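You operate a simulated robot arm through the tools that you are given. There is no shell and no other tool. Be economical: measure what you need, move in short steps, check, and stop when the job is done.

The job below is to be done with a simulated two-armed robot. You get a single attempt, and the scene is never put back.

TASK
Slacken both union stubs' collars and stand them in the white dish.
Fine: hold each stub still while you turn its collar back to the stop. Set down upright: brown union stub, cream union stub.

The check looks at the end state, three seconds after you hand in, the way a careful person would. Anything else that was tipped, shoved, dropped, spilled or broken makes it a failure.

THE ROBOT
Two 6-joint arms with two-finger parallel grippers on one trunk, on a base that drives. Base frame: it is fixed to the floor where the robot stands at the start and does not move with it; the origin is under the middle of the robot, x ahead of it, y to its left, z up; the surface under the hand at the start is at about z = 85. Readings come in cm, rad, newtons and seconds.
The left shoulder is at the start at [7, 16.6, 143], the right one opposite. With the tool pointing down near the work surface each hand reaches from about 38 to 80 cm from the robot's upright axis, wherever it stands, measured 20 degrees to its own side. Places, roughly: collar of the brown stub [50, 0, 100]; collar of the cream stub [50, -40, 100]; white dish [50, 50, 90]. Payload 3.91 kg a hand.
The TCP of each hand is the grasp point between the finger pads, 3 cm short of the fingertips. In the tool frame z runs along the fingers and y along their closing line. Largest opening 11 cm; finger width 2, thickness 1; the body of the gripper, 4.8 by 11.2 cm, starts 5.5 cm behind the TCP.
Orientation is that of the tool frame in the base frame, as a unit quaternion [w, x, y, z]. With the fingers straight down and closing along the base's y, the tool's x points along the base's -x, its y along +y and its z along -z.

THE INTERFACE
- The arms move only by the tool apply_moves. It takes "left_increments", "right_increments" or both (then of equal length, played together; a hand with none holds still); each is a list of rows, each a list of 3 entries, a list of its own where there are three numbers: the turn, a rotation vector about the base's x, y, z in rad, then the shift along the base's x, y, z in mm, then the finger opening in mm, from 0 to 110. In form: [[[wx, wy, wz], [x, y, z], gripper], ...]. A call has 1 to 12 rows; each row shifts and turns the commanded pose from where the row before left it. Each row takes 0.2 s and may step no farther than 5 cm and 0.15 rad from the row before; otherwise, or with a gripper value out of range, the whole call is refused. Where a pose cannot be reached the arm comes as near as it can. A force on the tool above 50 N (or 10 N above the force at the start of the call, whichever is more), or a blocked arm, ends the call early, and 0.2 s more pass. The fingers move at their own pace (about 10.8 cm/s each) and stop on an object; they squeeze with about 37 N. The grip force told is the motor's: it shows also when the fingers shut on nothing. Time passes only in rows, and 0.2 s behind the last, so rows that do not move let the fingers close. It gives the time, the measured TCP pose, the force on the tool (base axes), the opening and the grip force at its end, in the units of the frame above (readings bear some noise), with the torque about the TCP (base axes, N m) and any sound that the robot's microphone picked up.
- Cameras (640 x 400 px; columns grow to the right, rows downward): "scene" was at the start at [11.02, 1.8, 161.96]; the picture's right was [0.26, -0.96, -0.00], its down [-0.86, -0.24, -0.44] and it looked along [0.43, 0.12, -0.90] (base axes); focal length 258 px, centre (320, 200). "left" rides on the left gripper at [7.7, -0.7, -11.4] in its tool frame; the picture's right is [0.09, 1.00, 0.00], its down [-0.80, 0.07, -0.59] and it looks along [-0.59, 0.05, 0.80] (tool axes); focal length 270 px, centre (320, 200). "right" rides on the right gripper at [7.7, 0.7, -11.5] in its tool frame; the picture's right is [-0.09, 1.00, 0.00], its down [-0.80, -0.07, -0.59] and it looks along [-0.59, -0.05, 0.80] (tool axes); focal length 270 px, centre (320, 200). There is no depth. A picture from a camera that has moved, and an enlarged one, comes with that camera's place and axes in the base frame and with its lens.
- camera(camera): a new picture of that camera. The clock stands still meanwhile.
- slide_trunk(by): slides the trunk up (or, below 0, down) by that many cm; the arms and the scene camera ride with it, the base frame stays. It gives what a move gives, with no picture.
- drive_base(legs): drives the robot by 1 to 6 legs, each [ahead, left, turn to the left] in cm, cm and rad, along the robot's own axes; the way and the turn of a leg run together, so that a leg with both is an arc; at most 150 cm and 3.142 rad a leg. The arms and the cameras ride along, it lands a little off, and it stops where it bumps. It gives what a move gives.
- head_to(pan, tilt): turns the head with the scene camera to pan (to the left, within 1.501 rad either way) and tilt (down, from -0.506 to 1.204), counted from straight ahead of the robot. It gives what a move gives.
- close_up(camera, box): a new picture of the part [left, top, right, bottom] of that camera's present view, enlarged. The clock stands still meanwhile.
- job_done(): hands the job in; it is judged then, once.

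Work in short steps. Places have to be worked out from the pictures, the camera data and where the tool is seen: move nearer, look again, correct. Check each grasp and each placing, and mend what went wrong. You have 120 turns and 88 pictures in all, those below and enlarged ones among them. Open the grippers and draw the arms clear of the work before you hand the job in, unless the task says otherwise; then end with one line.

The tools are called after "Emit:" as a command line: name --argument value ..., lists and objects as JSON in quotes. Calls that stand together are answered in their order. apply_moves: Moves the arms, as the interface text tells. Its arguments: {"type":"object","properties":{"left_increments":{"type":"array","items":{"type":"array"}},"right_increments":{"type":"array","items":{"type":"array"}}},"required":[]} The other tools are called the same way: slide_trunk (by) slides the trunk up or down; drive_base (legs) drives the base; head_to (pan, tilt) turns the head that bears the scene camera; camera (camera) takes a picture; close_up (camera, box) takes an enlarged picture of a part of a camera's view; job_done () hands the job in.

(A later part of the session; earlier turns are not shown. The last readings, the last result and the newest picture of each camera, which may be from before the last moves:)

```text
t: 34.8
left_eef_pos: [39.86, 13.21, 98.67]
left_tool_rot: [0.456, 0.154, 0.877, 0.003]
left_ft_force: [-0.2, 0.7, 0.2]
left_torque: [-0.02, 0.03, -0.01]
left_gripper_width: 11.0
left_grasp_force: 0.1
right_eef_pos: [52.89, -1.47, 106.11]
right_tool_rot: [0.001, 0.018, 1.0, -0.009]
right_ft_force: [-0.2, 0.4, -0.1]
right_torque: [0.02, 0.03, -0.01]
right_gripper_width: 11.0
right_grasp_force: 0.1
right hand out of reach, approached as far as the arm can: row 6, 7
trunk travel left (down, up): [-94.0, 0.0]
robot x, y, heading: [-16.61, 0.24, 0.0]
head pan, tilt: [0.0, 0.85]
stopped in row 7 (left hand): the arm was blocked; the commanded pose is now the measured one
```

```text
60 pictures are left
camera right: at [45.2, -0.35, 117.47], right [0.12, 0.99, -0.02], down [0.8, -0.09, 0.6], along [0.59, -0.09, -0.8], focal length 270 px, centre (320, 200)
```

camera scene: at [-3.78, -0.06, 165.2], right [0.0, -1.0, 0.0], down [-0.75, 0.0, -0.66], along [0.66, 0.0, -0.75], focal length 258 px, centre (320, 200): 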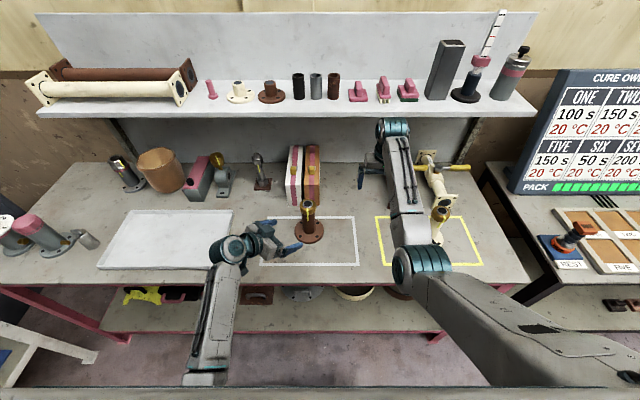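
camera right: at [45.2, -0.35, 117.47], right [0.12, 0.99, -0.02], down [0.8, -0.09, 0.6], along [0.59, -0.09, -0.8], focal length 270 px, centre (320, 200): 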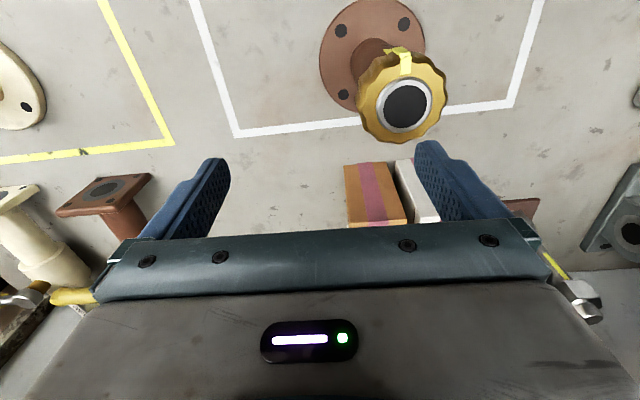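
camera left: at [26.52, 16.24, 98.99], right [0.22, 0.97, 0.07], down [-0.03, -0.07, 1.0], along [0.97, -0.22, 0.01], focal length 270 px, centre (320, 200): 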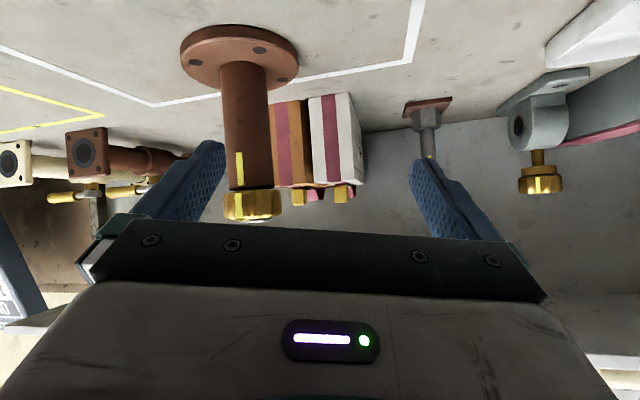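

Both arms meet an inward limit, so straight-down turning from the right arm won't work at the centreline. A mirrored side grip should: the left hand holds the body from the front left, and the right takes the collar from the front right. I start turning the right hand to yaw +60°, pulling it aside.

Emit:
apply_moves --right_increments '[[[0, 0, 0.0], [-2, -25, 0], 110], [[0, 0, 0.135], [-5, -25, 0], 110], [[0, 0, 0.135], [-5, -20, 0], 110], [[0, 0, 0.135], [-5, -10, 0], 110], [[0, 0, 0.135], [-5, -5, 0], 110], [[0, 0, 0.135], [-5, 0, 0], 110], [[0, 0, 0.135], [-5, 0, 0], 110], [[0, 0, 0.135], [0, 0, 0], 110], [[0, 0, 0.135], [0, 0, 0], 110]]'

Emit:
drive_base --legs '[[0, 3.2, 0]]'

```text
t: 36.8
left_eef_pos: [39.76, 13.23, 98.86]
left_tool_rot: [0.457, 0.155, 0.876, 0.001]
left_ft_force: [1.1, 0.3, 0.9]
left_torque: [-0.01, 0.01, 0.01]
left_gripper_width: 10.99
left_grasp_force: 0.0
right_eef_pos: [49.51, -9.82, 106.05]
right_tool_rot: [0.003, -0.5, 0.866, -0.007]
right_ft_force: [0.4, 0.4, -0.1]
right_torque: [-0.01, -0.02, 0.01]
right_gripper_width: 10.98
right_grasp_force: 0.1
trunk travel left (down, up): [-94.0, 0.0]
robot x, y, heading: [-16.57, 0.26, -0.001]
head pan, tilt: [0.0, 0.85]
```

```text
t: 37.6
left_eef_pos: [39.92, 15.66, 98.78]
left_tool_rot: [0.456, 0.157, 0.876, 0.003]
left_ft_force: [0.0, -1.0, -0.6]
left_torque: [0.03, -0.02, 0.06]
left_gripper_width: 11.01
left_grasp_force: 0.0
right_eef_pos: [49.51, -7.45, 106.05]
right_tool_rot: [0.006, -0.499, 0.867, -0.005]
right_ft_force: [-0.3, -0.9, -0.2]
right_torque: [0.07, 0.01, -0.03]
right_gripper_width: 11.01
right_grasp_force: 0.0
trunk travel left (down, up): [-94.0, 0.0]
robot x, y, heading: [-16.87, 3.21, -0.005]
head pan, tilt: [0.0, 0.85]
```

I tilt the right hand to 25° below horizontal at its stand-off, and turn the left hand back to its 45° approach at its own stand-off.

Emit:
apply_moves --left_increments '[[[-0.035, 0.0144, -0.1265], [0, 0, 0], 110], [[-0.035, 0.0144, -0.1265], [0, 0, 0], 110], [[-0.035, 0.0144, -0.1265], [0, 0, 0], 110], [[-0.035, 0.0144, -0.1265], [0, 0, 3], 110], [[0, 0, 0], [6, -9, 3], 110], [[0, 0, 0], [6, -9, 2], 110], [[0, 0, 0], [6, -9, 2], 110], [[0, 0, 0], [6, -9, 0], 110], [[0, 0, 0], [0, 0, 0], 110]]' --right_increments '[[[0.123, -0.071, 0], [-8, -4, 0], 110], [[0.123, -0.071, 0], [-8, -4, 0], 110], [[0.123, -0.071, 0], [-8, -4, 0], 110], [[0.123, -0.071, 0], [-8, -4, 0], 110], [[0.123, -0.071, 0], [-8, -4, 0], 110], [[0.123, -0.071, 0], [-8, -4, 0], 110], [[0.123, -0.071, 0], [-8, -3, 0], 110], [[0.123, -0.071, 0], [-8, -3, 0], 110], [[0, 0, 0], [0, 0, 0], 110]]'

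Emit:
camera --camera "left"

Emit:
camera --camera "right"

Emit:
camera --camera "scene"

```text
t: 39.6
left_eef_pos: [42.36, 12.61, 99.56]
left_tool_rot: [0.427, 0.337, 0.82, -0.178]
left_ft_force: [-0.2, -0.1, -0.5]
left_torque: [0.04, 0.01, -0.02]
left_gripper_width: 11.02
left_grasp_force: 0.0
right_eef_pos: [43.02, -9.76, 105.99]
right_tool_rot: [0.469, -0.417, 0.733, 0.264]
right_ft_force: [0.1, -0.2, 0.3]
right_torque: [-0.03, -0.03, -0.03]
right_gripper_width: 10.98
right_grasp_force: 0.1
trunk travel left (down, up): [-94.0, 0.0]
robot x, y, heading: [-16.55, 2.7, 0.003]
head pan, tilt: [0.0, 0.85]
```

```text
59 pictures are left
camera left: at [32.14, 21.93, 99.79], right [0.67, 0.74, -0.08], down [0.03, 0.07, 1.0], along [0.74, -0.67, 0.03], focal length 270 px, centre (320, 200)
```

left: 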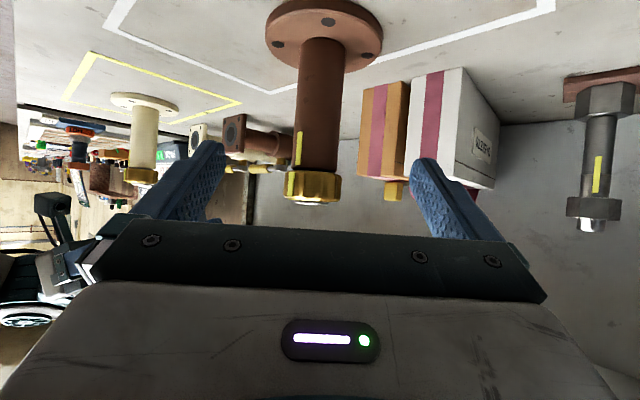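

```text
58 pictures are left
camera right: at [35.46, -21.15, 103.81], right [-0.84, 0.54, 0.08], down [-0.05, -0.21, 0.98], along [0.55, 0.81, 0.2], focal length 270 px, centre (320, 200)
```

right: 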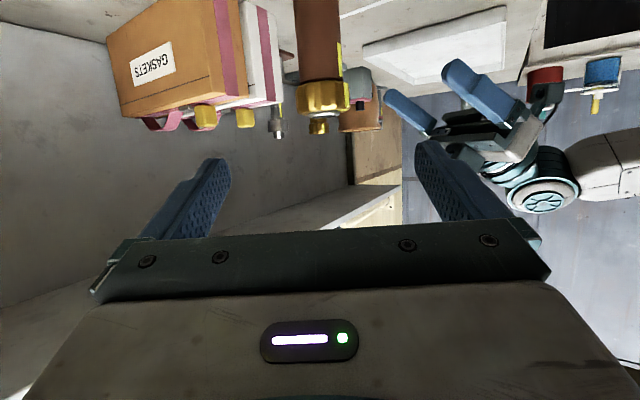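

```text
57 pictures are left
camera scene: at [-3.73, 3.35, 165.21], right [0.0, -1.0, 0.0], down [-0.75, 0.0, -0.66], along [0.66, 0.0, -0.75], focal length 258 px, centre (320, 200)
```

scene: 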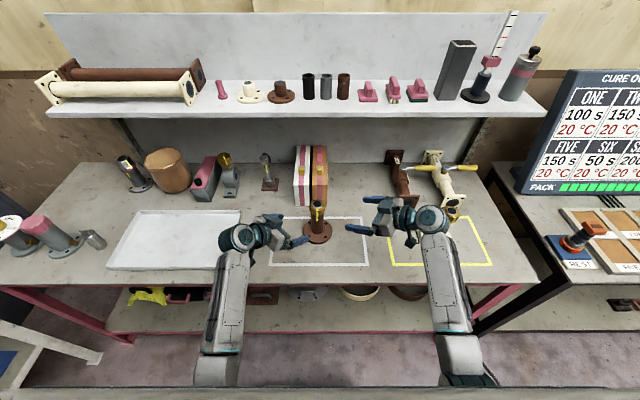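

Both hands are well placed now. Triangulating gives the stub axis at about (50.8, 4.0) and the collar centre at z≈99.5. The left hand advances onto the body.

Emit:
apply_moves --left_increments '[[[0, 0, 0], [14, -14.3, -13.3], 110], [[0, 0, 0], [14, -14.3, -13.3], 110], [[0, 0, 0], [14, -14.3, -13.3], 110], [[0, 0, 0], [14, -14.3, -13.3], 110], [[0, 0, 0], [14, -14.3, -13.3], 110], [[0, 0, 0], [14.2, -14.3, -13.2], 110], [[0, 0, 0], [0, 0, 0], 110]]'

Emit:
camera --camera "left"

```text
t: 41.2
left_eef_pos: [50.6, 4.06, 91.75]
left_tool_rot: [0.427, 0.337, 0.82, -0.179]
left_ft_force: [0.0, -0.5, -0.3]
left_torque: [-0.03, -0.02, 0.02]
left_gripper_width: 11.0
left_grasp_force: 0.1
right_eef_pos: [43.12, -9.71, 106.08]
right_tool_rot: [0.469, -0.417, 0.733, 0.263]
right_ft_force: [-0.8, -0.4, 0.8]
right_torque: [0.02, 0.03, 0.02]
right_gripper_width: 11.01
right_grasp_force: 0.0
trunk travel left (down, up): [-94.0, 0.0]
robot x, y, heading: [-16.26, 3.09, -0.005]
head pan, tilt: [0.0, 0.85]
```

```text
56 pictures are left
camera left: at [40.43, 13.33, 91.95], right [0.67, 0.74, -0.08], down [0.03, 0.07, 1.0], along [0.74, -0.67, 0.03], focal length 270 px, centre (320, 200)
```

left: 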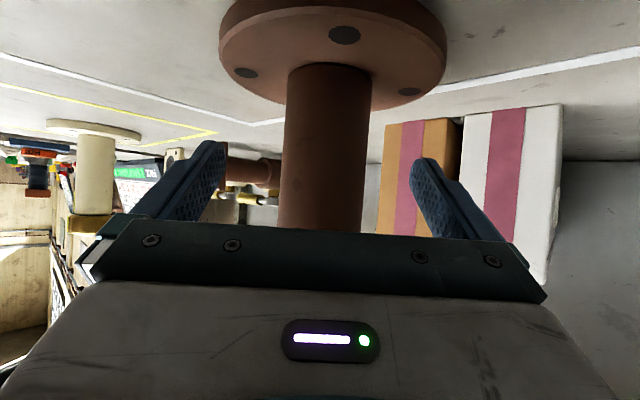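

The body is centred between the left fingers. I lower 7 mm and close the left grip, and bring the right hand nearer, keeping it clear above.

Emit:
apply_moves --left_increments '[[[0, 0, 0], [0, 0, -7], 110], [[0, 0, 0], [0, 0, 0], 80], [[0, 0, 0], [0, 0, 0], 55], [[0, 0, 0], [0, 0, 0], 20], [[0, 0, 0], [0, 0, 0], 20], [[0, 0, 0], [0, 0, 0], 20]]' --right_increments '[[[0, 0, 0], [3, 6, 0], 110], [[0, 0, 0], [4, 7, 0], 110], [[0, 0, 0], [4, 7, 0], 100], [[0, 0, 0], [4, 7, 0], 90], [[0, 0, 0], [4, 7, 0], 80], [[0, 0, 0], [0, 0, 0], 80]]'

Emit:
camera --camera "right"

Emit:
close_up --camera "scene" --box '[230, 160, 430, 285]'

```text
t: 42.6
left_eef_pos: [50.66, 4.06, 91.02]
left_tool_rot: [0.426, 0.337, 0.821, -0.177]
left_ft_force: [0.5, 1.1, 0.7]
left_torque: [0.26, -0.3, 0.02]
left_gripper_width: 4.37
left_grasp_force: 36.8
right_eef_pos: [45.05, -6.48, 106.02]
right_tool_rot: [0.469, -0.417, 0.733, 0.263]
right_ft_force: [0.2, -0.1, 0.4]
right_torque: [0.02, 0.02, -0.01]
right_gripper_width: 8.0
right_grasp_force: 0.0
trunk travel left (down, up): [-94.0, 0.0]
robot x, y, heading: [-16.64, 2.79, -0.003]
head pan, tilt: [0.0, 0.85]
```

```text
55 pictures are left
camera right: at [37.41, -17.83, 103.82], right [-0.84, 0.54, 0.07], down [-0.05, -0.21, 0.98], along [0.55, 0.81, 0.2], focal length 270 px, centre (320, 200)
```

right: 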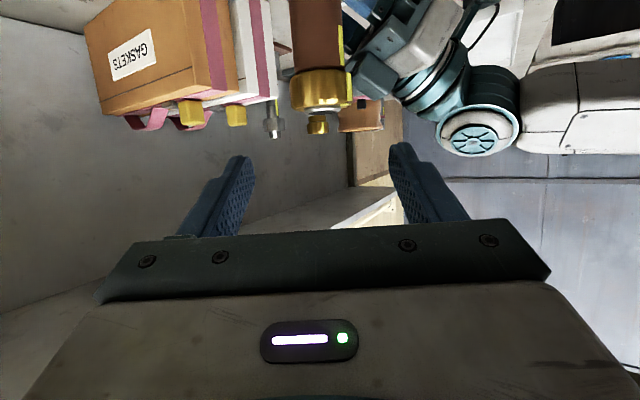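

```text
3.20 times, centred on (330, 222) of scene
camera zoom: at [-3.77, 3.29, 165.21], right [0.0, -1.0, 0.0], down [-0.75, 0.0, -0.66], along [0.66, 0.0, -0.75], focal length 827 px, centre (288, 128)
```

zoom: 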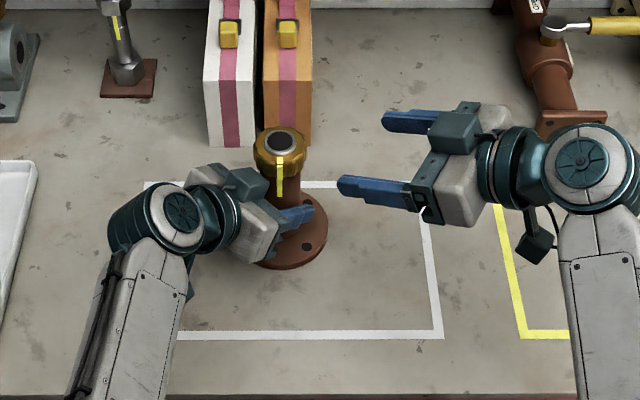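

The left grip holds: 4.37 cm, 37 N. The refined axis is (51.0, 3.7). I advance the right hand along its own axis until its fingertips straddle the collar.

Emit:
apply_moves --right_increments '[[[0, 0, 0], [7.35, 12.5, -7.4], 80], [[0, 0, 0], [7.35, 12.5, -7.4], 80], [[0, 0, 0], [7.35, 12.5, -7.4], 80], [[0, 0, 0], [7.35, 12.5, -7.4], 80], [[0, 0, 0], [7.35, 12.5, -7.4], 80], [[0, 0, 0], [7.35, 12.5, -7.4], 80], [[0, 0, 0], [7.35, 12.5, -7.4], 80], [[0, 0, 0], [0, 0, 0], 80]]'

Emit:
camera --camera "right"

Emit:
close_up --camera "scene" --box '[250, 160, 410, 260]'

```text
t: 44.4
left_eef_pos: [50.55, 4.22, 91.02]
left_tool_rot: [0.427, 0.337, 0.82, -0.176]
left_ft_force: [18.6, 32.1, -10.4]
left_torque: [-3.39, -0.67, -1.15]
left_gripper_width: 4.36
left_grasp_force: 37.2
right_eef_pos: [50.19, 2.19, 101.34]
right_tool_rot: [0.472, -0.417, 0.732, 0.262]
right_ft_force: [-11.3, -32.9, 32.7]
right_torque: [0.82, 1.19, 1.45]
right_gripper_width: 7.65
right_grasp_force: 0.1
trunk travel left (down, up): [-94.0, 0.0]
robot x, y, heading: [-16.55, 3.13, -0.006]
head pan, tilt: [0.0, 0.85]
```

```text
53 pictures are left
camera right: at [42.55, -9.24, 99.04], right [-0.84, 0.55, 0.07], down [-0.05, -0.21, 0.98], along [0.55, 0.81, 0.2], focal length 270 px, centre (320, 200)
```

right: 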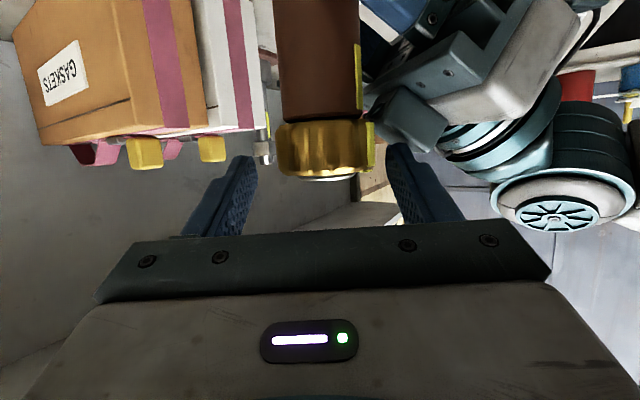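

```text
4.00 times, centred on (330, 210) of scene
camera zoom: at [-3.94, 3.26, 165.25], right [0.0, -1.0, 0.0], down [-0.75, 0.0, -0.66], along [0.66, 0.0, -0.75], focal length 1034 px, centre (280, 160)
```

zoom: 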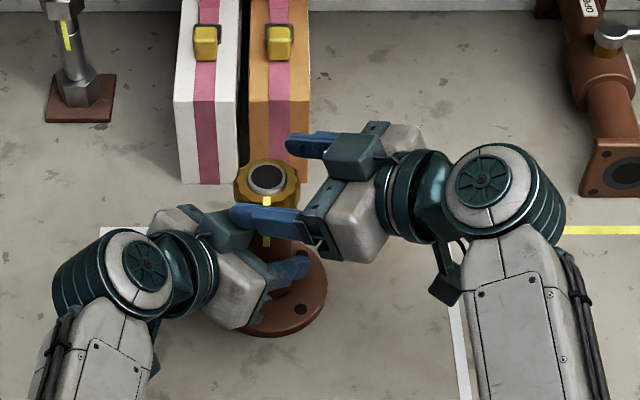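

The right finger presses on the block atop the left gripper, giving 33 N with no harm to the stub. If the left hand points straight right (−90°) its block stays clear of the right fingers' sweep. I back the right hand off, then open the left and pivot it 45° about the stub axis.

Emit:
apply_moves --right_increments '[[[0, 0, 0], [0, 0, 8], 80], [[0, 0, 0], [-9, -15.7, 8.5], 80], [[0, 0, 0], [-9, -15.7, 8.5], 80], [[0, 0, 0], [-9, -15.7, 8.5], 80], [[0, 0, 0], [-9, -15.7, 8.5], 80], [[0, 0, 0], [-9, -15.7, 5], 80]]'

Emit:
apply_moves --left_increments '[[[0, 0, 0], [0, 0, 0], 60], [[0, 0, 0], [0, 0, 0], 110], [[0, 0, 0], [0, 0, 0], 110], [[0, 0, -0.131], [1, -1, 0], 110], [[0, 0, -0.131], [1, -1, 0], 110], [[0, 0, -0.131], [0, 0, 0], 110], [[0, 0, -0.131], [0, 0, 0], 110], [[0, 0, -0.131], [0, 0, 0], 110], [[0, 0, -0.13], [0, 0, 0], 110], [[0, 0, 0], [0, 0, 0], 110]]'

Emit:
camera --camera "left"

Emit:
camera --camera "scene"

```text
t: 45.8
left_eef_pos: [50.63, 4.09, 90.98]
left_tool_rot: [0.427, 0.338, 0.819, -0.179]
left_ft_force: [-1.3, -2.3, 0.5]
left_torque: [0.14, -0.14, -0.02]
left_gripper_width: 4.36
left_grasp_force: 36.8
right_eef_pos: [45.65, -5.69, 105.65]
right_tool_rot: [0.468, -0.417, 0.732, 0.265]
right_ft_force: [-0.1, -0.1, 0.0]
right_torque: [0.0, 0.01, 0.01]
right_gripper_width: 8.0
right_grasp_force: 0.0
trunk travel left (down, up): [-94.0, 0.0]
robot x, y, heading: [-16.37, 3.29, -0.005]
head pan, tilt: [0.0, 0.85]
```

```text
t: 48.0
left_eef_pos: [50.92, 3.91, 90.85]
left_tool_rot: [0.325, 0.626, 0.628, -0.329]
left_ft_force: [1.6, 0.3, -0.6]
left_torque: [-0.07, 0.08, -0.02]
left_gripper_width: 10.98
left_grasp_force: 0.1
right_eef_pos: [45.85, -5.53, 105.51]
right_tool_rot: [0.468, -0.417, 0.734, 0.263]
right_ft_force: [-0.4, 0.5, 0.1]
right_torque: [-0.02, 0.03, -0.01]
right_gripper_width: 7.98
right_grasp_force: 0.0
trunk travel left (down, up): [-94.0, 0.0]
robot x, y, heading: [-16.54, 3.22, -0.001]
head pan, tilt: [0.0, 0.85]
```

```text
51 pictures are left
camera left: at [50.26, 17.68, 91.08], right [1.0, 0.05, -0.08], down [0.08, 0.03, 1.0], along [0.05, -1.0, 0.03], focal length 270 px, centre (320, 200)
```

left: 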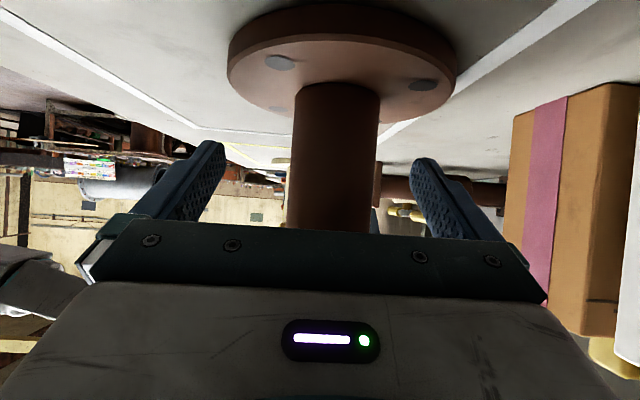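

```text
50 pictures are left
camera scene: at [-3.72, 3.3, 165.2], right [0.0, -1.0, 0.0], down [-0.75, 0.0, -0.66], along [0.66, 0.0, -0.75], focal length 258 px, centre (320, 200)
```

scene: 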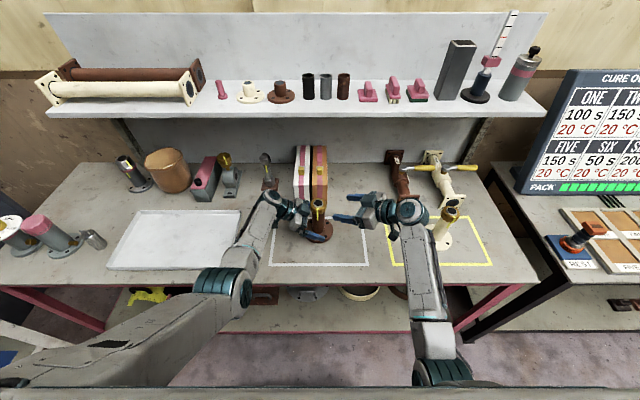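

The pivot worked and the left arm is clear. The body sits about 4 mm to +x of the finger centre, so I shift that much, lower 4 mm and close.

Emit:
apply_moves --left_increments '[[[0, 0, 0], [4, 0, -4], 110], [[0, 0, 0], [0, 0, 0], 80], [[0, 0, 0], [0, 0, 0], 55], [[0, 0, 0], [0, 0, 0], 20], [[0, 0, 0], [0, 0, 0], 20], [[0, 0, 0], [0, 0, 0], 20]]'

Emit:
camera --camera "right"

Emit:
close_up --camera "scene" --box '[250, 160, 410, 260]'

```text
t: 49.4
left_eef_pos: [51.26, 3.8, 90.53]
left_tool_rot: [0.327, 0.625, 0.629, -0.328]
left_ft_force: [-0.6, -0.4, 1.0]
left_torque: [0.08, -0.26, 0.08]
left_gripper_width: 4.35
left_grasp_force: 37.1
right_eef_pos: [45.63, -5.62, 105.6]
right_tool_rot: [0.468, -0.417, 0.733, 0.263]
right_ft_force: [0.2, 0.4, 0.6]
right_torque: [-0.01, 0.0, -0.05]
right_gripper_width: 7.97
right_grasp_force: 0.2
trunk travel left (down, up): [-94.0, 0.0]
robot x, y, heading: [-16.48, 3.35, -0.006]
head pan, tilt: [0.0, 0.85]
```

```text
49 pictures are left
camera right: at [38.04, -17.04, 103.42], right [-0.84, 0.54, 0.07], down [-0.05, -0.21, 0.98], along [0.55, 0.81, 0.2], focal length 270 px, centre (320, 200)
```

right: 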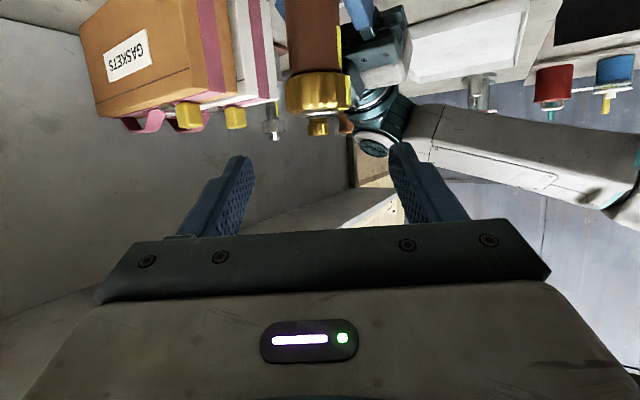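

```text
4.00 times, centred on (330, 210) of scene
camera zoom: at [-3.78, 3.3, 165.21], right [0.0, -1.0, 0.0], down [-0.75, 0.0, -0.66], along [0.66, 0.0, -0.75], focal length 1034 px, centre (280, 160)
```

zoom: 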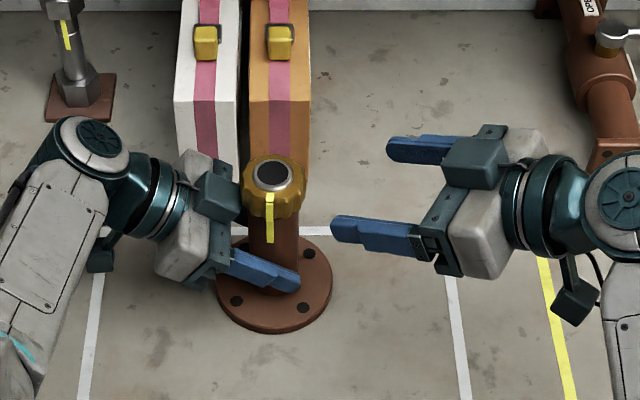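

The left hand holds again and its block lies lower, on the +y side. The axis is about (51.2, 3.6). I advance the right hand to straddle the collar with its fingertips.

Emit:
apply_moves --right_increments '[[[0, 0, 0], [7.9, 13, -7.7], 80], [[0, 0, 0], [7.9, 13, -7.7], 80], [[0, 0, 0], [7.9, 13, -7.7], 80], [[0, 0, 0], [7.9, 13, -7.7], 80], [[0, 0, 0], [7.9, 13, -7.7], 80], [[0, 0, 0], [7.9, 13, -7.7], 80], [[0, 0, 0], [0, 0, 0], 80]]'

Emit:
camera --camera "right"

Emit:
close_up --camera "scene" --box '[250, 160, 410, 260]'

```text
t: 51.0
left_eef_pos: [51.35, 3.88, 90.52]
left_tool_rot: [0.325, 0.626, 0.628, -0.329]
left_ft_force: [-0.9, 0.1, 2.4]
left_torque: [0.05, -0.1, 0.02]
left_gripper_width: 4.32
left_grasp_force: 36.9
right_eef_pos: [50.28, 2.27, 100.87]
right_tool_rot: [0.469, -0.416, 0.733, 0.262]
right_ft_force: [-0.2, -0.4, -0.5]
right_torque: [0.03, 0.01, -0.01]
right_gripper_width: 8.01
right_grasp_force: 0.1
trunk travel left (down, up): [-94.0, 0.0]
robot x, y, heading: [-16.48, 3.2, -0.004]
head pan, tilt: [0.0, 0.85]
```

```text
47 pictures are left
camera right: at [42.78, -9.15, 98.69], right [-0.84, 0.54, 0.07], down [-0.05, -0.21, 0.98], along [0.55, 0.81, 0.2], focal length 270 px, centre (320, 200)
```

right: 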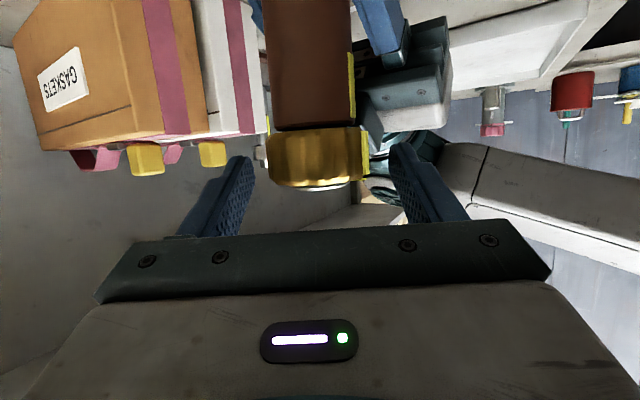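

```text
4.00 times, centred on (330, 210) of scene
camera zoom: at [-3.78, 3.31, 165.21], right [0.0, -1.0, 0.0], down [-0.75, 0.0, -0.66], along [0.66, 0.0, -0.75], focal length 1034 px, centre (280, 160)
```

zoom: 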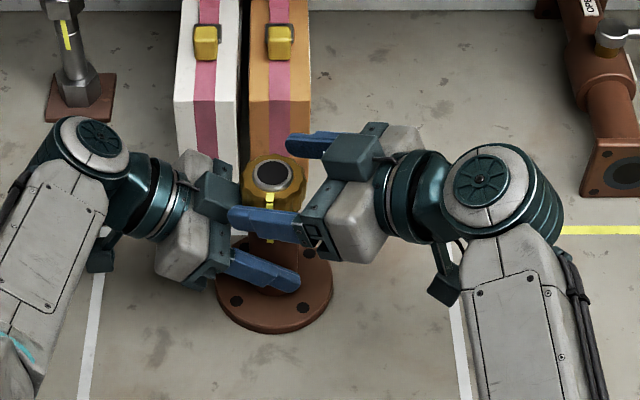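

No contact so far, and the collar is centred between the right fingertips. I close on the collar.

Emit:
apply_moves --right_increments '[[[0, 0, 0], [0, 0, 0], 60], [[0, 0, 0], [0, 0, 0], 45], [[0, 0, 0], [0, 0, 0], 30], [[0, 0, 0], [0, 0, 0], 30], [[0, 0, 0], [0, 0, 0], 30]]'

```text
t: 52.2
left_eef_pos: [51.23, 3.9, 90.58]
left_tool_rot: [0.326, 0.625, 0.629, -0.328]
left_ft_force: [-12.4, 4.0, 10.4]
left_torque: [-0.26, -0.46, -0.05]
left_gripper_width: 4.33
left_grasp_force: 36.6
right_eef_pos: [50.51, 2.23, 100.88]
right_tool_rot: [0.468, -0.417, 0.733, 0.263]
right_ft_force: [13.9, -4.1, -0.7]
right_torque: [0.09, -0.49, -0.21]
right_gripper_width: 5.28
right_grasp_force: 36.6
trunk travel left (down, up): [-94.0, 0.0]
robot x, y, heading: [-16.65, 3.0, -0.005]
head pan, tilt: [0.0, 0.85]
```

The collar is gripped: 5.28 cm, 37 N. I ease out the small side load, then turn it counter-clockwise 17° about the stub axis and watch the torque.

Emit:
apply_moves --right_increments '[[[0, 0, 0], [2, -1, 0], 30], [[0, 0, 0.145], [2.1, -1.0, 0], 30], [[0, 0, 0.145], [2.25, -0.7, 0], 30], [[0, 0, 0], [0, 0, 0], 30]]'

Emit:
close_up --camera "scene" --box '[270, 170, 350, 220]'

```text
t: 53.2
left_eef_pos: [51.36, 3.92, 90.54]
left_tool_rot: [0.327, 0.626, 0.628, -0.328]
left_ft_force: [8.7, -2.3, 0.9]
left_torque: [0.73, -0.19, 0.12]
left_gripper_width: 4.31
left_grasp_force: 36.9
right_eef_pos: [50.98, 1.95, 100.76]
right_tool_rot: [0.426, -0.518, 0.664, 0.33]
right_ft_force: [-8.8, 2.2, 1.9]
right_torque: [-0.56, 0.64, 0.14]
right_gripper_width: 5.28
right_grasp_force: 37.3
trunk travel left (down, up): [-94.0, 0.0]
robot x, y, heading: [-16.43, 3.49, -0.004]
head pan, tilt: [0.0, 0.85]
```

```text
8.00 times, centred on (310, 195) of scene
camera zoom: at [-3.72, 3.32, 165.2], right [0.0, -1.0, 0.0], down [-0.75, 0.0, -0.66], along [0.66, 0.0, -0.75], focal length 2067 px, centre (400, 240)
```

zoom: 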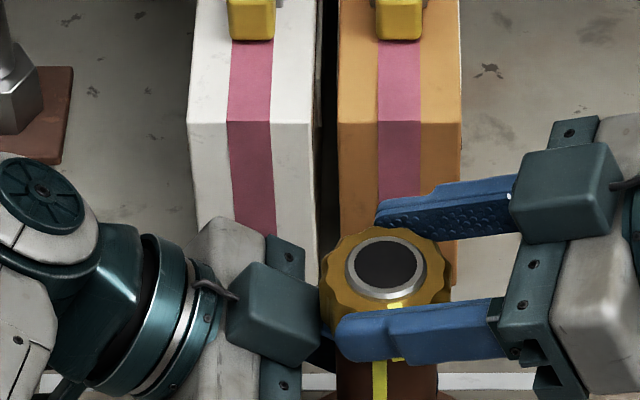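

The collar mark has moved right of the body mark, so it turns with low torque. I continue the stroke another 33°.

Emit:
apply_moves --right_increments '[[[0, 0, 0.145], [2.0, -0.3, 0], 30], [[0, 0, 0.145], [2.2, 0, 0], 30], [[0, 0, 0.145], [2.2, 0.3, 0], 30], [[0, 0, 0.145], [2.2, 0.6, 0], 30], [[0, 0, 0], [0, 0, 0], 30]]'

Emit:
close_up --camera "scene" --box '[270, 170, 350, 220]'

```text
t: 54.4
left_eef_pos: [51.23, 3.88, 90.59]
left_tool_rot: [0.326, 0.626, 0.628, -0.328]
left_ft_force: [0.6, 1.4, 5.1]
left_torque: [-0.01, -0.55, -0.06]
left_gripper_width: 4.32
left_grasp_force: 37.1
right_eef_pos: [51.86, 1.99, 100.95]
right_tool_rot: [-0.314, 0.688, -0.488, -0.436]
right_ft_force: [1.6, -0.4, 0.1]
right_torque: [0.12, 0.03, -0.02]
right_gripper_width: 5.27
right_grasp_force: 37.4
trunk travel left (down, up): [-94.0, 0.0]
robot x, y, heading: [-16.76, 3.48, -0.007]
head pan, tilt: [0.0, 0.85]
```

```text
8.00 times, centred on (310, 195) of scene
camera zoom: at [-3.74, 3.27, 165.21], right [0.0, -1.0, 0.0], down [-0.75, 0.0, -0.66], along [0.66, 0.0, -0.75], focal length 2067 px, centre (400, 240)
```

zoom: 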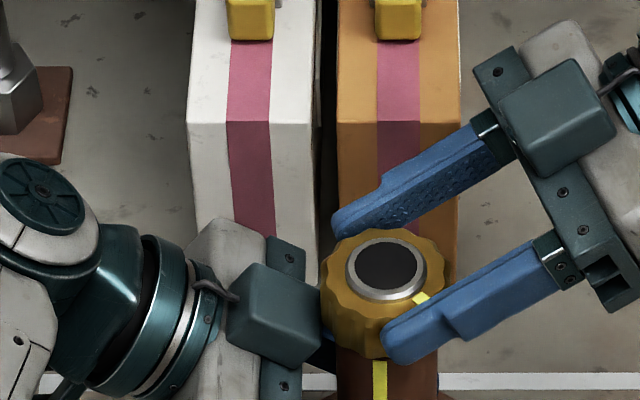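

The turn is smooth with no stop yet. I take two more rows (about 16°).

Emit:
apply_moves --right_increments '[[[0, 0, 0.145], [2.1, 0.9, 0], 30], [[0, 0, 0.145], [1.9, 1.2, 0], 30], [[0, 0, 0], [0, 0, 0], 30]]'

```text
t: 55.2
left_eef_pos: [50.79, 3.55, 90.83]
left_tool_rot: [0.327, 0.626, 0.627, -0.329]
left_ft_force: [-27.4, -15.7, 5.0]
left_torque: [0.08, -1.49, 0.09]
left_gripper_width: 5.09
left_grasp_force: 36.9
right_eef_pos: [48.51, 1.41, 102.77]
right_tool_rot: [-0.251, 0.752, -0.381, -0.475]
right_ft_force: [23.7, 8.7, 18.9]
right_torque: [0.4, -0.29, -0.2]
right_gripper_width: 5.25
right_grasp_force: 37.5
right hand out of reach, approached as far as the arm can: row 1, 2
trunk travel left (down, up): [-94.0, 0.0]
robot x, y, heading: [-16.31, 3.2, -0.001]
head pan, tilt: [0.0, 0.85]
```

The right arm ran out of reach and dragged the collar about 3 cm toward the robot. I retrace it exactly to the last good pose, then check the stub.

Emit:
apply_moves --right_increments '[[[0, 0, -0.097], [11.2, 2, -6], 30], [[0, 0, -0.097], [11.2, 2, -6], 30], [[0, 0, -0.096], [11.2, 2, -6], 30], [[0, 0, 0], [0, 0, 0], 30]]'

Emit:
close_up --camera "scene" --box '[250, 170, 378, 250]'

Emit:
camera --camera "left"

```text
t: 56.2
left_eef_pos: [51.48, 4.2, 90.64]
left_tool_rot: [0.326, 0.625, 0.63, -0.326]
left_ft_force: [22.5, 6.6, -25.0]
left_torque: [-0.38, 1.2, 0.21]
left_gripper_width: 4.38
left_grasp_force: 36.5
right_eef_pos: [52.18, 1.82, 100.07]
right_tool_rot: [-0.311, 0.686, -0.49, -0.439]
right_ft_force: [-24.0, -8.3, 23.4]
right_torque: [-0.07, 1.21, 0.28]
right_gripper_width: 5.36
right_grasp_force: 37.0
trunk travel left (down, up): [-94.0, 0.0]
robot x, y, heading: [-16.36, 3.34, -0.008]
head pan, tilt: [0.0, 0.85]
```

```text
5.00 times, centred on (314, 210) of scene
camera zoom: at [-3.71, 3.38, 165.19], right [0.0, -1.0, 0.0], down [-0.75, 0.0, -0.66], along [0.66, 0.0, -0.75], focal length 1292 px, centre (350, 150)
```

zoom: 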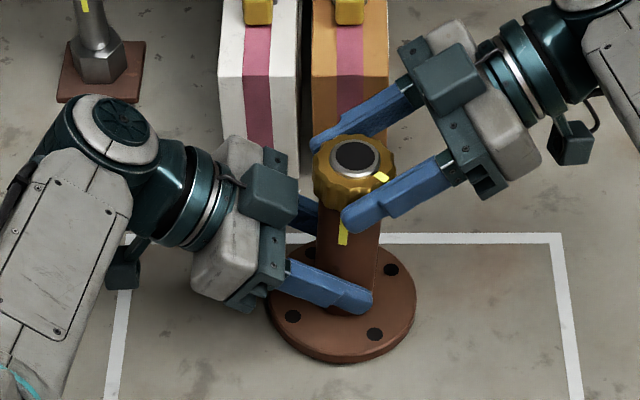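

```text
42 pictures are left
camera left: at [50.78, 17.91, 90.75], right [1.0, 0.06, -0.08], down [0.07, 0.03, 1.0], along [0.06, -1.0, 0.02], focal length 270 px, centre (320, 200)
```

left: 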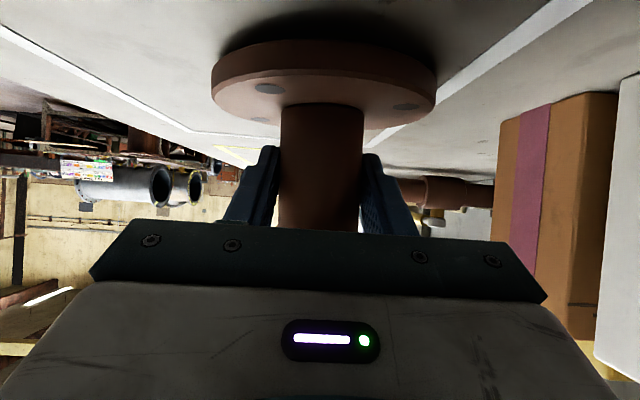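

The stub is upright, still held by the left hand, and slid up about 1.8 cm in its fingers. The collar mark shows about 50° gained. I open the right fingers, raise 12 mm, and swing back about the axis to 60°.

Emit:
apply_moves --right_increments '[[[0, 0, 0], [0, 0, 0], 60], [[0, 0, 0], [0, 0, 0], 80], [[0, 0, 0], [0, 0, 6], 80], [[0, 0, 0], [0, 0, 6], 80], [[0, 0, -0.145], [-2.3, -0.6, 3], 80], [[0, 0, -0.145], [-2.3, -0.3, 2], 80], [[0, 0, -0.145], [-2.4, 0, 0], 80], [[0, 0, -0.145], [-2.3, 0.4, 0], 80], [[0, 0, -0.145], [-2.25, 0.7, 0], 80], [[0, 0, -0.145], [-2.1, 1.0, 0], 80], [[0, 0, 0], [0, 0, 0], 80]]'

Emit:
camera --camera "right"

Emit:
close_up --camera "scene" --box '[250, 170, 378, 250]'

```text
t: 58.6
left_eef_pos: [51.43, 3.82, 90.65]
left_tool_rot: [0.326, 0.625, 0.628, -0.329]
left_ft_force: [-0.4, 1.2, -3.4]
left_torque: [-0.08, 0.03, -0.03]
left_gripper_width: 4.32
left_grasp_force: 37.3
right_eef_pos: [51.05, 1.95, 102.02]
right_tool_rot: [0.468, -0.417, 0.733, 0.263]
right_ft_force: [-0.2, 0.0, -0.4]
right_torque: [0.01, -0.05, -0.02]
right_gripper_width: 8.0
right_grasp_force: 0.1
trunk travel left (down, up): [-94.0, 0.0]
robot x, y, heading: [-16.45, 3.22, -0.008]
head pan, tilt: [0.0, 0.85]
```

```text
41 pictures are left
camera right: at [43.38, -9.38, 99.78], right [-0.83, 0.55, 0.08], down [-0.05, -0.21, 0.98], along [0.55, 0.81, 0.2], focal length 270 px, centre (320, 200)
```

right: 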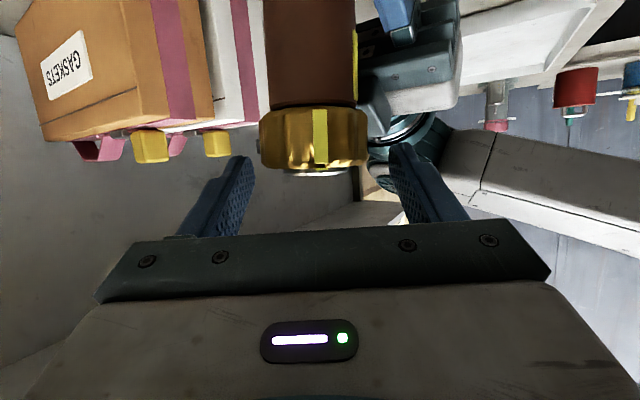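

```text
5.00 times, centred on (314, 210) of scene
camera zoom: at [-3.61, 3.29, 165.2], right [0.0, -1.0, 0.0], down [-0.75, 0.0, -0.66], along [0.66, 0.0, -0.75], focal length 1292 px, centre (350, 150)
```

zoom: 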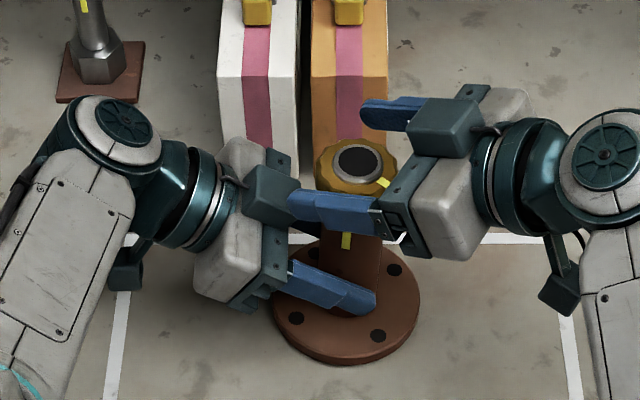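

The collar is back at z 98–101, so the stub rests on the table again, with its mark now facing the right hand. I lower 12 mm, trim 2 mm sideways and close.

Emit:
apply_moves --right_increments '[[[0, 0, 0], [2, -1.3, -6], 80], [[0, 0, 0], [0, 0, -6], 80], [[0, 0, 0], [0, 0, 0], 60], [[0, 0, 0], [0, 0, 0], 45], [[0, 0, 0], [0, 0, 0], 30], [[0, 0, 0], [0, 0, 0], 30], [[0, 0, 0], [0, 0, 0], 30]]'

```text
t: 60.2
left_eef_pos: [51.52, 3.8, 90.43]
left_tool_rot: [0.326, 0.625, 0.628, -0.329]
left_ft_force: [13.1, -4.2, -11.8]
left_torque: [0.0, 0.6, 0.12]
left_gripper_width: 4.35
left_grasp_force: 37.2
right_eef_pos: [51.3, 1.95, 100.81]
right_tool_rot: [0.468, -0.416, 0.734, 0.264]
right_ft_force: [-13.0, 2.9, 6.5]
right_torque: [0.44, 0.76, 0.11]
right_gripper_width: 5.32
right_grasp_force: 37.3
trunk travel left (down, up): [-94.0, 0.0]
robot x, y, heading: [-16.67, 2.97, -0.0]
head pan, tilt: [0.0, 0.85]
```

Gripped again with a small overshoot. I ease back 2 mm and turn five more rows (about 41°).

Emit:
apply_moves --right_increments '[[[0, 0, 0], [-2, 1, 0], 30], [[0, 0, 0.145], [2.1, -1.0, 0], 30], [[0, 0, 0.145], [2.2, -0.7, 0], 30], [[0, 0, 0.145], [2.2, -0.4, 0], 30], [[0, 0, 0.145], [2.2, 0, 0], 30], [[0, 0, 0.145], [2.2, 0.3, 0], 30], [[0, 0, 0], [0, 0, 0], 30]]'

Emit:
close_up --camera "scene" --box '[250, 170, 378, 250]'

```text
t: 61.8
left_eef_pos: [51.44, 3.74, 90.76]
left_tool_rot: [0.327, 0.625, 0.628, -0.328]
left_ft_force: [28.4, -6.9, -16.9]
left_torque: [0.51, 1.28, 0.33]
left_gripper_width: 4.37
left_grasp_force: 37.2
right_eef_pos: [51.95, 1.85, 100.77]
right_tool_rot: [-0.345, 0.65, -0.536, -0.414]
right_ft_force: [-27.3, 6.9, 16.7]
right_torque: [0.41, 1.32, 0.22]
right_gripper_width: 5.32
right_grasp_force: 37.0
trunk travel left (down, up): [-94.0, 0.0]
robot x, y, heading: [-16.83, 2.94, -0.002]
head pan, tilt: [0.0, 0.85]
```

```text
5.00 times, centred on (314, 210) of scene
camera zoom: at [-3.71, 3.29, 165.21], right [0.0, -1.0, 0.0], down [-0.75, 0.0, -0.66], along [0.66, 0.0, -0.75], focal length 1292 px, centre (350, 150)
```

zoom: 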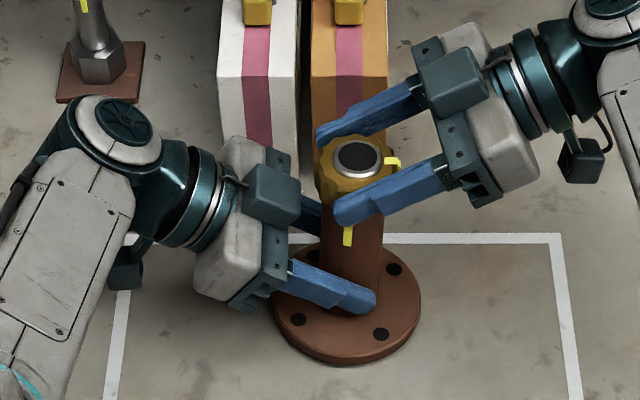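

The mark is now about 90° around, with some side load. I open, orbit back to 60° aimed at the stub axis, and re-grip.

Emit:
apply_moves --right_increments '[[[0, 0, 0], [0, 0, 0], 60], [[0, 0, 0], [0, 0, 0], 80], [[0, 0, -0.145], [-2.7, -0.3, 1], 80], [[0, 0, -0.145], [-2.4, 0.1, 1], 80], [[0, 0, -0.145], [-2.2, 0.4, 0], 80], [[0, 0, -0.145], [-2.2, 0.7, 0], 80], [[0, 0, -0.145], [-2.1, 1.0, 0], 80], [[0, 0, 0], [0, 0, 0], 60], [[0, 0, 0], [0, 0, 0], 45], [[0, 0, 0], [0, 0, 0], 30], [[0, 0, 0], [0, 0, 0], 30]]'

```text
t: 64.2
left_eef_pos: [51.38, 3.87, 90.49]
left_tool_rot: [0.326, 0.626, 0.628, -0.329]
left_ft_force: [-10.8, 7.6, -0.4]
left_torque: [-0.92, -0.74, -0.19]
left_gripper_width: 4.32
left_grasp_force: 36.9
right_eef_pos: [50.94, 1.99, 101.2]
right_tool_rot: [0.469, -0.417, 0.733, 0.263]
right_ft_force: [10.5, -6.4, 0.3]
right_torque: [-0.1, -0.34, -0.1]
right_gripper_width: 5.32
right_grasp_force: 37.1
trunk travel left (down, up): [-94.0, 0.0]
robot x, y, heading: [-16.54, 3.36, -0.004]
head pan, tilt: [0.0, 0.85]
```

Grip good. I turn five rows again with a slightly smaller sideways travel.

Emit:
apply_moves --right_increments '[[[0, 0, 0.145], [2.5, -1.3, 0], 30], [[0, 0, 0.145], [2.0, -0.7, 0], 30], [[0, 0, 0.145], [1.7, -0.4, 0], 30], [[0, 0, 0.145], [1.7, 0, 0], 30], [[0, 0, 0.145], [1.7, 0.3, 0], 30], [[0, 0, 0], [0, 0, 0], 30]]'

Emit:
close_up --camera "scene" --box '[250, 170, 378, 250]'

```text
t: 65.6
left_eef_pos: [51.52, 3.97, 90.62]
left_tool_rot: [0.326, 0.625, 0.628, -0.328]
left_ft_force: [13.0, 6.1, -5.8]
left_torque: [-0.58, 1.04, 0.6]
left_gripper_width: 4.32
left_grasp_force: 37.5
right_eef_pos: [51.88, 1.57, 101.04]
right_tool_rot: [-0.344, 0.65, -0.538, -0.412]
right_ft_force: [-12.7, -6.1, 5.5]
right_torque: [-0.2, 0.12, -0.31]
right_gripper_width: 5.29
right_grasp_force: 36.7
trunk travel left (down, up): [-94.0, 0.0]
robot x, y, heading: [-16.55, 3.29, -0.005]
head pan, tilt: [0.0, 0.85]
```

```text
5.00 times, centred on (314, 210) of scene
camera zoom: at [-3.72, 3.29, 165.21], right [0.0, -1.0, 0.0], down [-0.75, 0.0, -0.66], along [0.66, 0.0, -0.75], focal length 1292 px, centre (350, 150)
```

zoom: 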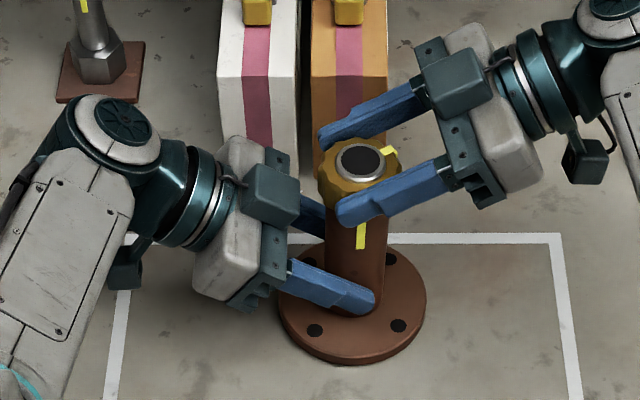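

The flange holes turned about 22° this time, so the body is slipping in the left grip. That suggests the collar reached its stop at roughly 110–115°. I turn one more row to confirm collar and body now move together.

Emit:
apply_moves --right_increments '[[[0, 0, 0.145], [1.5, 0.6, 0], 30], [[0, 0, 0], [0, 0, 0], 30]]'

Emit:
close_up --camera "scene" --box '[250, 170, 378, 250]'

```text
t: 66.2
left_eef_pos: [51.43, 3.98, 90.55]
left_tool_rot: [0.326, 0.626, 0.628, -0.327]
left_ft_force: [15.9, 12.8, -3.0]
left_torque: [-0.61, 0.81, 0.71]
left_gripper_width: 4.37
left_grasp_force: 37.1
right_eef_pos: [51.82, 1.74, 101.07]
right_tool_rot: [-0.315, 0.686, -0.49, -0.436]
right_ft_force: [-12.7, -11.5, 2.7]
right_torque: [-0.62, 0.17, -0.16]
right_gripper_width: 5.34
right_grasp_force: 37.1
trunk travel left (down, up): [-94.0, 0.0]
robot x, y, heading: [-16.66, 3.3, -0.002]
head pan, tilt: [0.0, 0.85]
```

```text
5.00 times, centred on (314, 210) of scene
camera zoom: at [-3.78, 3.27, 165.21], right [0.0, -1.0, 0.0], down [-0.75, 0.0, -0.66], along [0.66, 0.0, -0.75], focal length 1292 px, centre (350, 150)
```

zoom: 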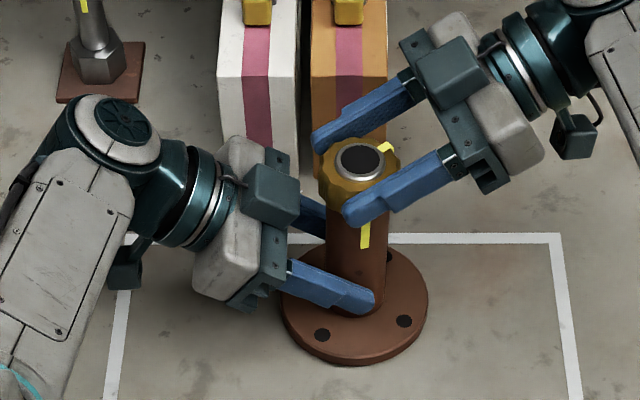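

Collar and body now turn together, so the brown collar is at its stop. I open the right hand, back it off along its axis, and swing it clear toward the robot.

Emit:
apply_moves --right_increments '[[[0, 0, 0], [0, 0, 0], 60], [[0, 0, 0], [0, 0, 0], 85], [[0, 0, 0], [5, -15, 7], 85], [[0, 0, 0], [6, -17, 8], 85], [[0, 0, 0], [6, -17, 8], 85], [[0, 0, -0.145], [0, -15, 8], 85], [[0, 0, -0.145], [-15, -10, 8], 85], [[0, 0, -0.145], [-20, -5, 5], 85], [[0, 0, -0.145], [-20, 0, 0], 85], [[0, 0, -0.145], [-25, 0, 0], 85], [[0, 0, -0.145], [-25, 0, 0], 85], [[0, 0, 0], [0, 0, 0], 85]]'

Emit:
camera --camera "scene"

```text
t: 68.8
left_eef_pos: [51.23, 3.96, 90.47]
left_tool_rot: [0.326, 0.626, 0.627, -0.329]
left_ft_force: [-2.3, 2.0, 1.0]
left_torque: [-0.4, 0.07, -0.19]
left_gripper_width: 4.29
left_grasp_force: 37.2
right_eef_pos: [43.23, -6.07, 105.34]
right_tool_rot: [0.469, -0.417, 0.733, 0.263]
right_ft_force: [-0.5, -0.5, 0.5]
right_torque: [-0.01, 0.02, -0.04]
right_gripper_width: 8.47
right_grasp_force: 0.1
trunk travel left (down, up): [-94.0, 0.0]
robot x, y, heading: [-16.64, 2.92, -0.004]
head pan, tilt: [0.0, 0.85]
```

```text
36 pictures are left
camera scene: at [-3.75, 3.33, 165.22], right [0.0, -1.0, 0.0], down [-0.75, 0.0, -0.66], along [0.66, 0.0, -0.75], focal length 258 px, centre (320, 200)
```

scene: 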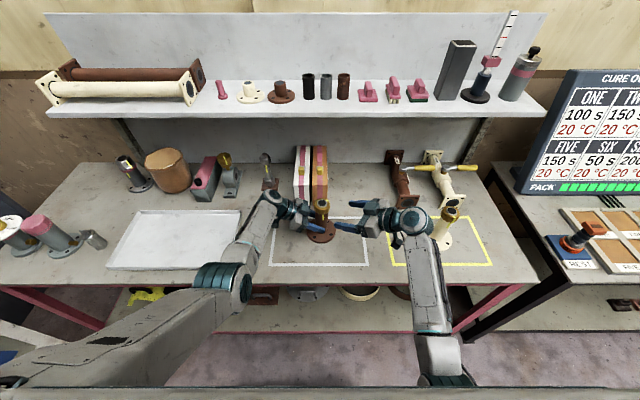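

The right hand is clear. I now lift the brown stub with the left hand about 9 cm and check it.

Emit:
apply_moves --left_increments '[[[0, 0, 0], [0, 0, 10], 20], [[0, 0, 0], [0, 0, 15], 20], [[0, 0, 0], [0, 0, 20], 20], [[0, 0, 0], [0, 0, 20], 20], [[0, 0, 0], [-5, 0, 20], 20], [[0, 0, 0], [-5, 0, 5], 20], [[0, 0, 0], [-5, 0, 0], 20], [[0, 0, 0], [0, 0, 0], 20]]'

Emit:
camera --camera "left"

Emit:
close_up --camera "scene" --box '[200, 150, 400, 275]'

```text
t: 70.6
left_eef_pos: [49.77, 3.96, 99.46]
left_tool_rot: [0.325, 0.626, 0.629, -0.328]
left_ft_force: [0.2, 0.2, -5.8]
left_torque: [0.1, -0.01, 0.01]
left_gripper_width: 4.3
left_grasp_force: 36.9
right_eef_pos: [43.3, -6.17, 105.22]
right_tool_rot: [0.468, -0.417, 0.733, 0.264]
right_ft_force: [-0.9, 0.4, -0.5]
right_torque: [-0.02, 0.01, 0.01]
right_gripper_width: 8.53
right_grasp_force: 0.1
trunk travel left (down, up): [-94.0, 0.0]
robot x, y, heading: [-16.75, 3.15, -0.005]
head pan, tilt: [0.0, 0.85]
```

```text
35 pictures are left
camera left: at [49.16, 17.72, 99.69], right [1.0, 0.05, -0.08], down [0.08, 0.03, 1.0], along [0.05, -1.0, 0.03], focal length 270 px, centre (320, 200)
```

left: 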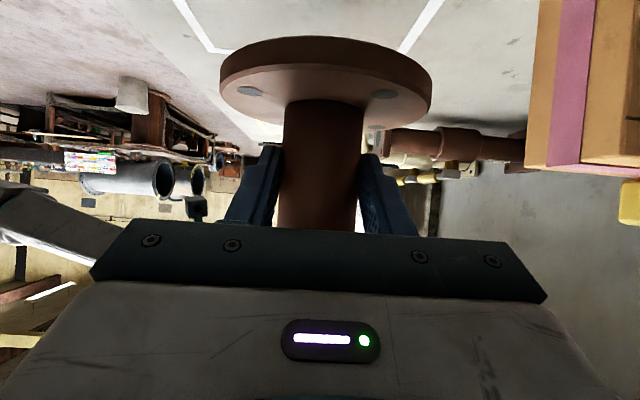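

```text
3.20 times, centred on (300, 212) of scene
camera zoom: at [-3.63, 3.3, 165.2], right [0.0, -1.0, 0.0], down [-0.75, 0.0, -0.66], along [0.66, 0.0, -0.75], focal length 827 px, centre (384, 160)
```

zoom: 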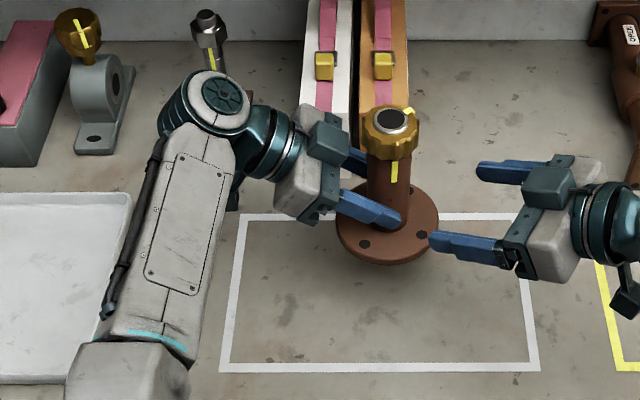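

The stub is held upright, weighing about 6 N. I drive the base 41 cm left, which carries it over the near side of the dish.

Emit:
drive_base --legs '[[0, 20, 0], [0, 21, 0]]'

Emit:
camera --camera "scene"

```text
t: 73.5
left_eef_pos: [49.97, 44.41, 99.55]
left_tool_rot: [0.325, 0.626, 0.628, -0.329]
left_ft_force: [-0.5, -0.8, -5.3]
left_torque: [0.08, -0.04, 0.01]
left_gripper_width: 4.3
left_grasp_force: 37.2
right_eef_pos: [43.45, 34.43, 105.22]
right_tool_rot: [0.469, -0.415, 0.734, 0.264]
right_ft_force: [-0.2, -0.7, 0.8]
right_torque: [-0.02, -0.01, -0.02]
right_gripper_width: 8.49
right_grasp_force: 0.1
trunk travel left (down, up): [-94.0, 0.0]
robot x, y, heading: [-17.06, 43.98, -0.001]
head pan, tilt: [0.0, 0.85]
```

```text
33 pictures are left
camera scene: at [-3.53, 43.59, 165.2], right [0.0, -1.0, 0.0], down [-0.75, 0.01, -0.66], along [0.66, 0.0, -0.75], focal length 258 px, centre (320, 200)
```

scene: 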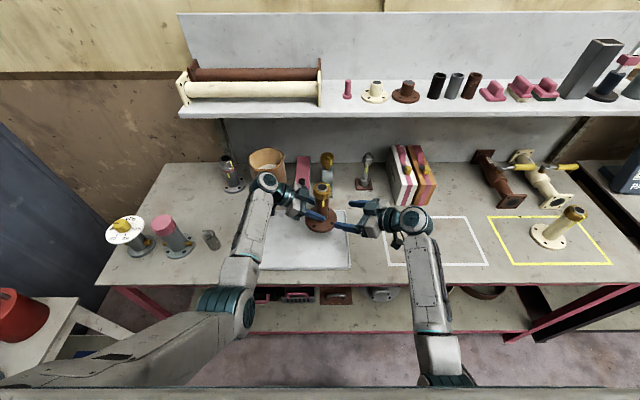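

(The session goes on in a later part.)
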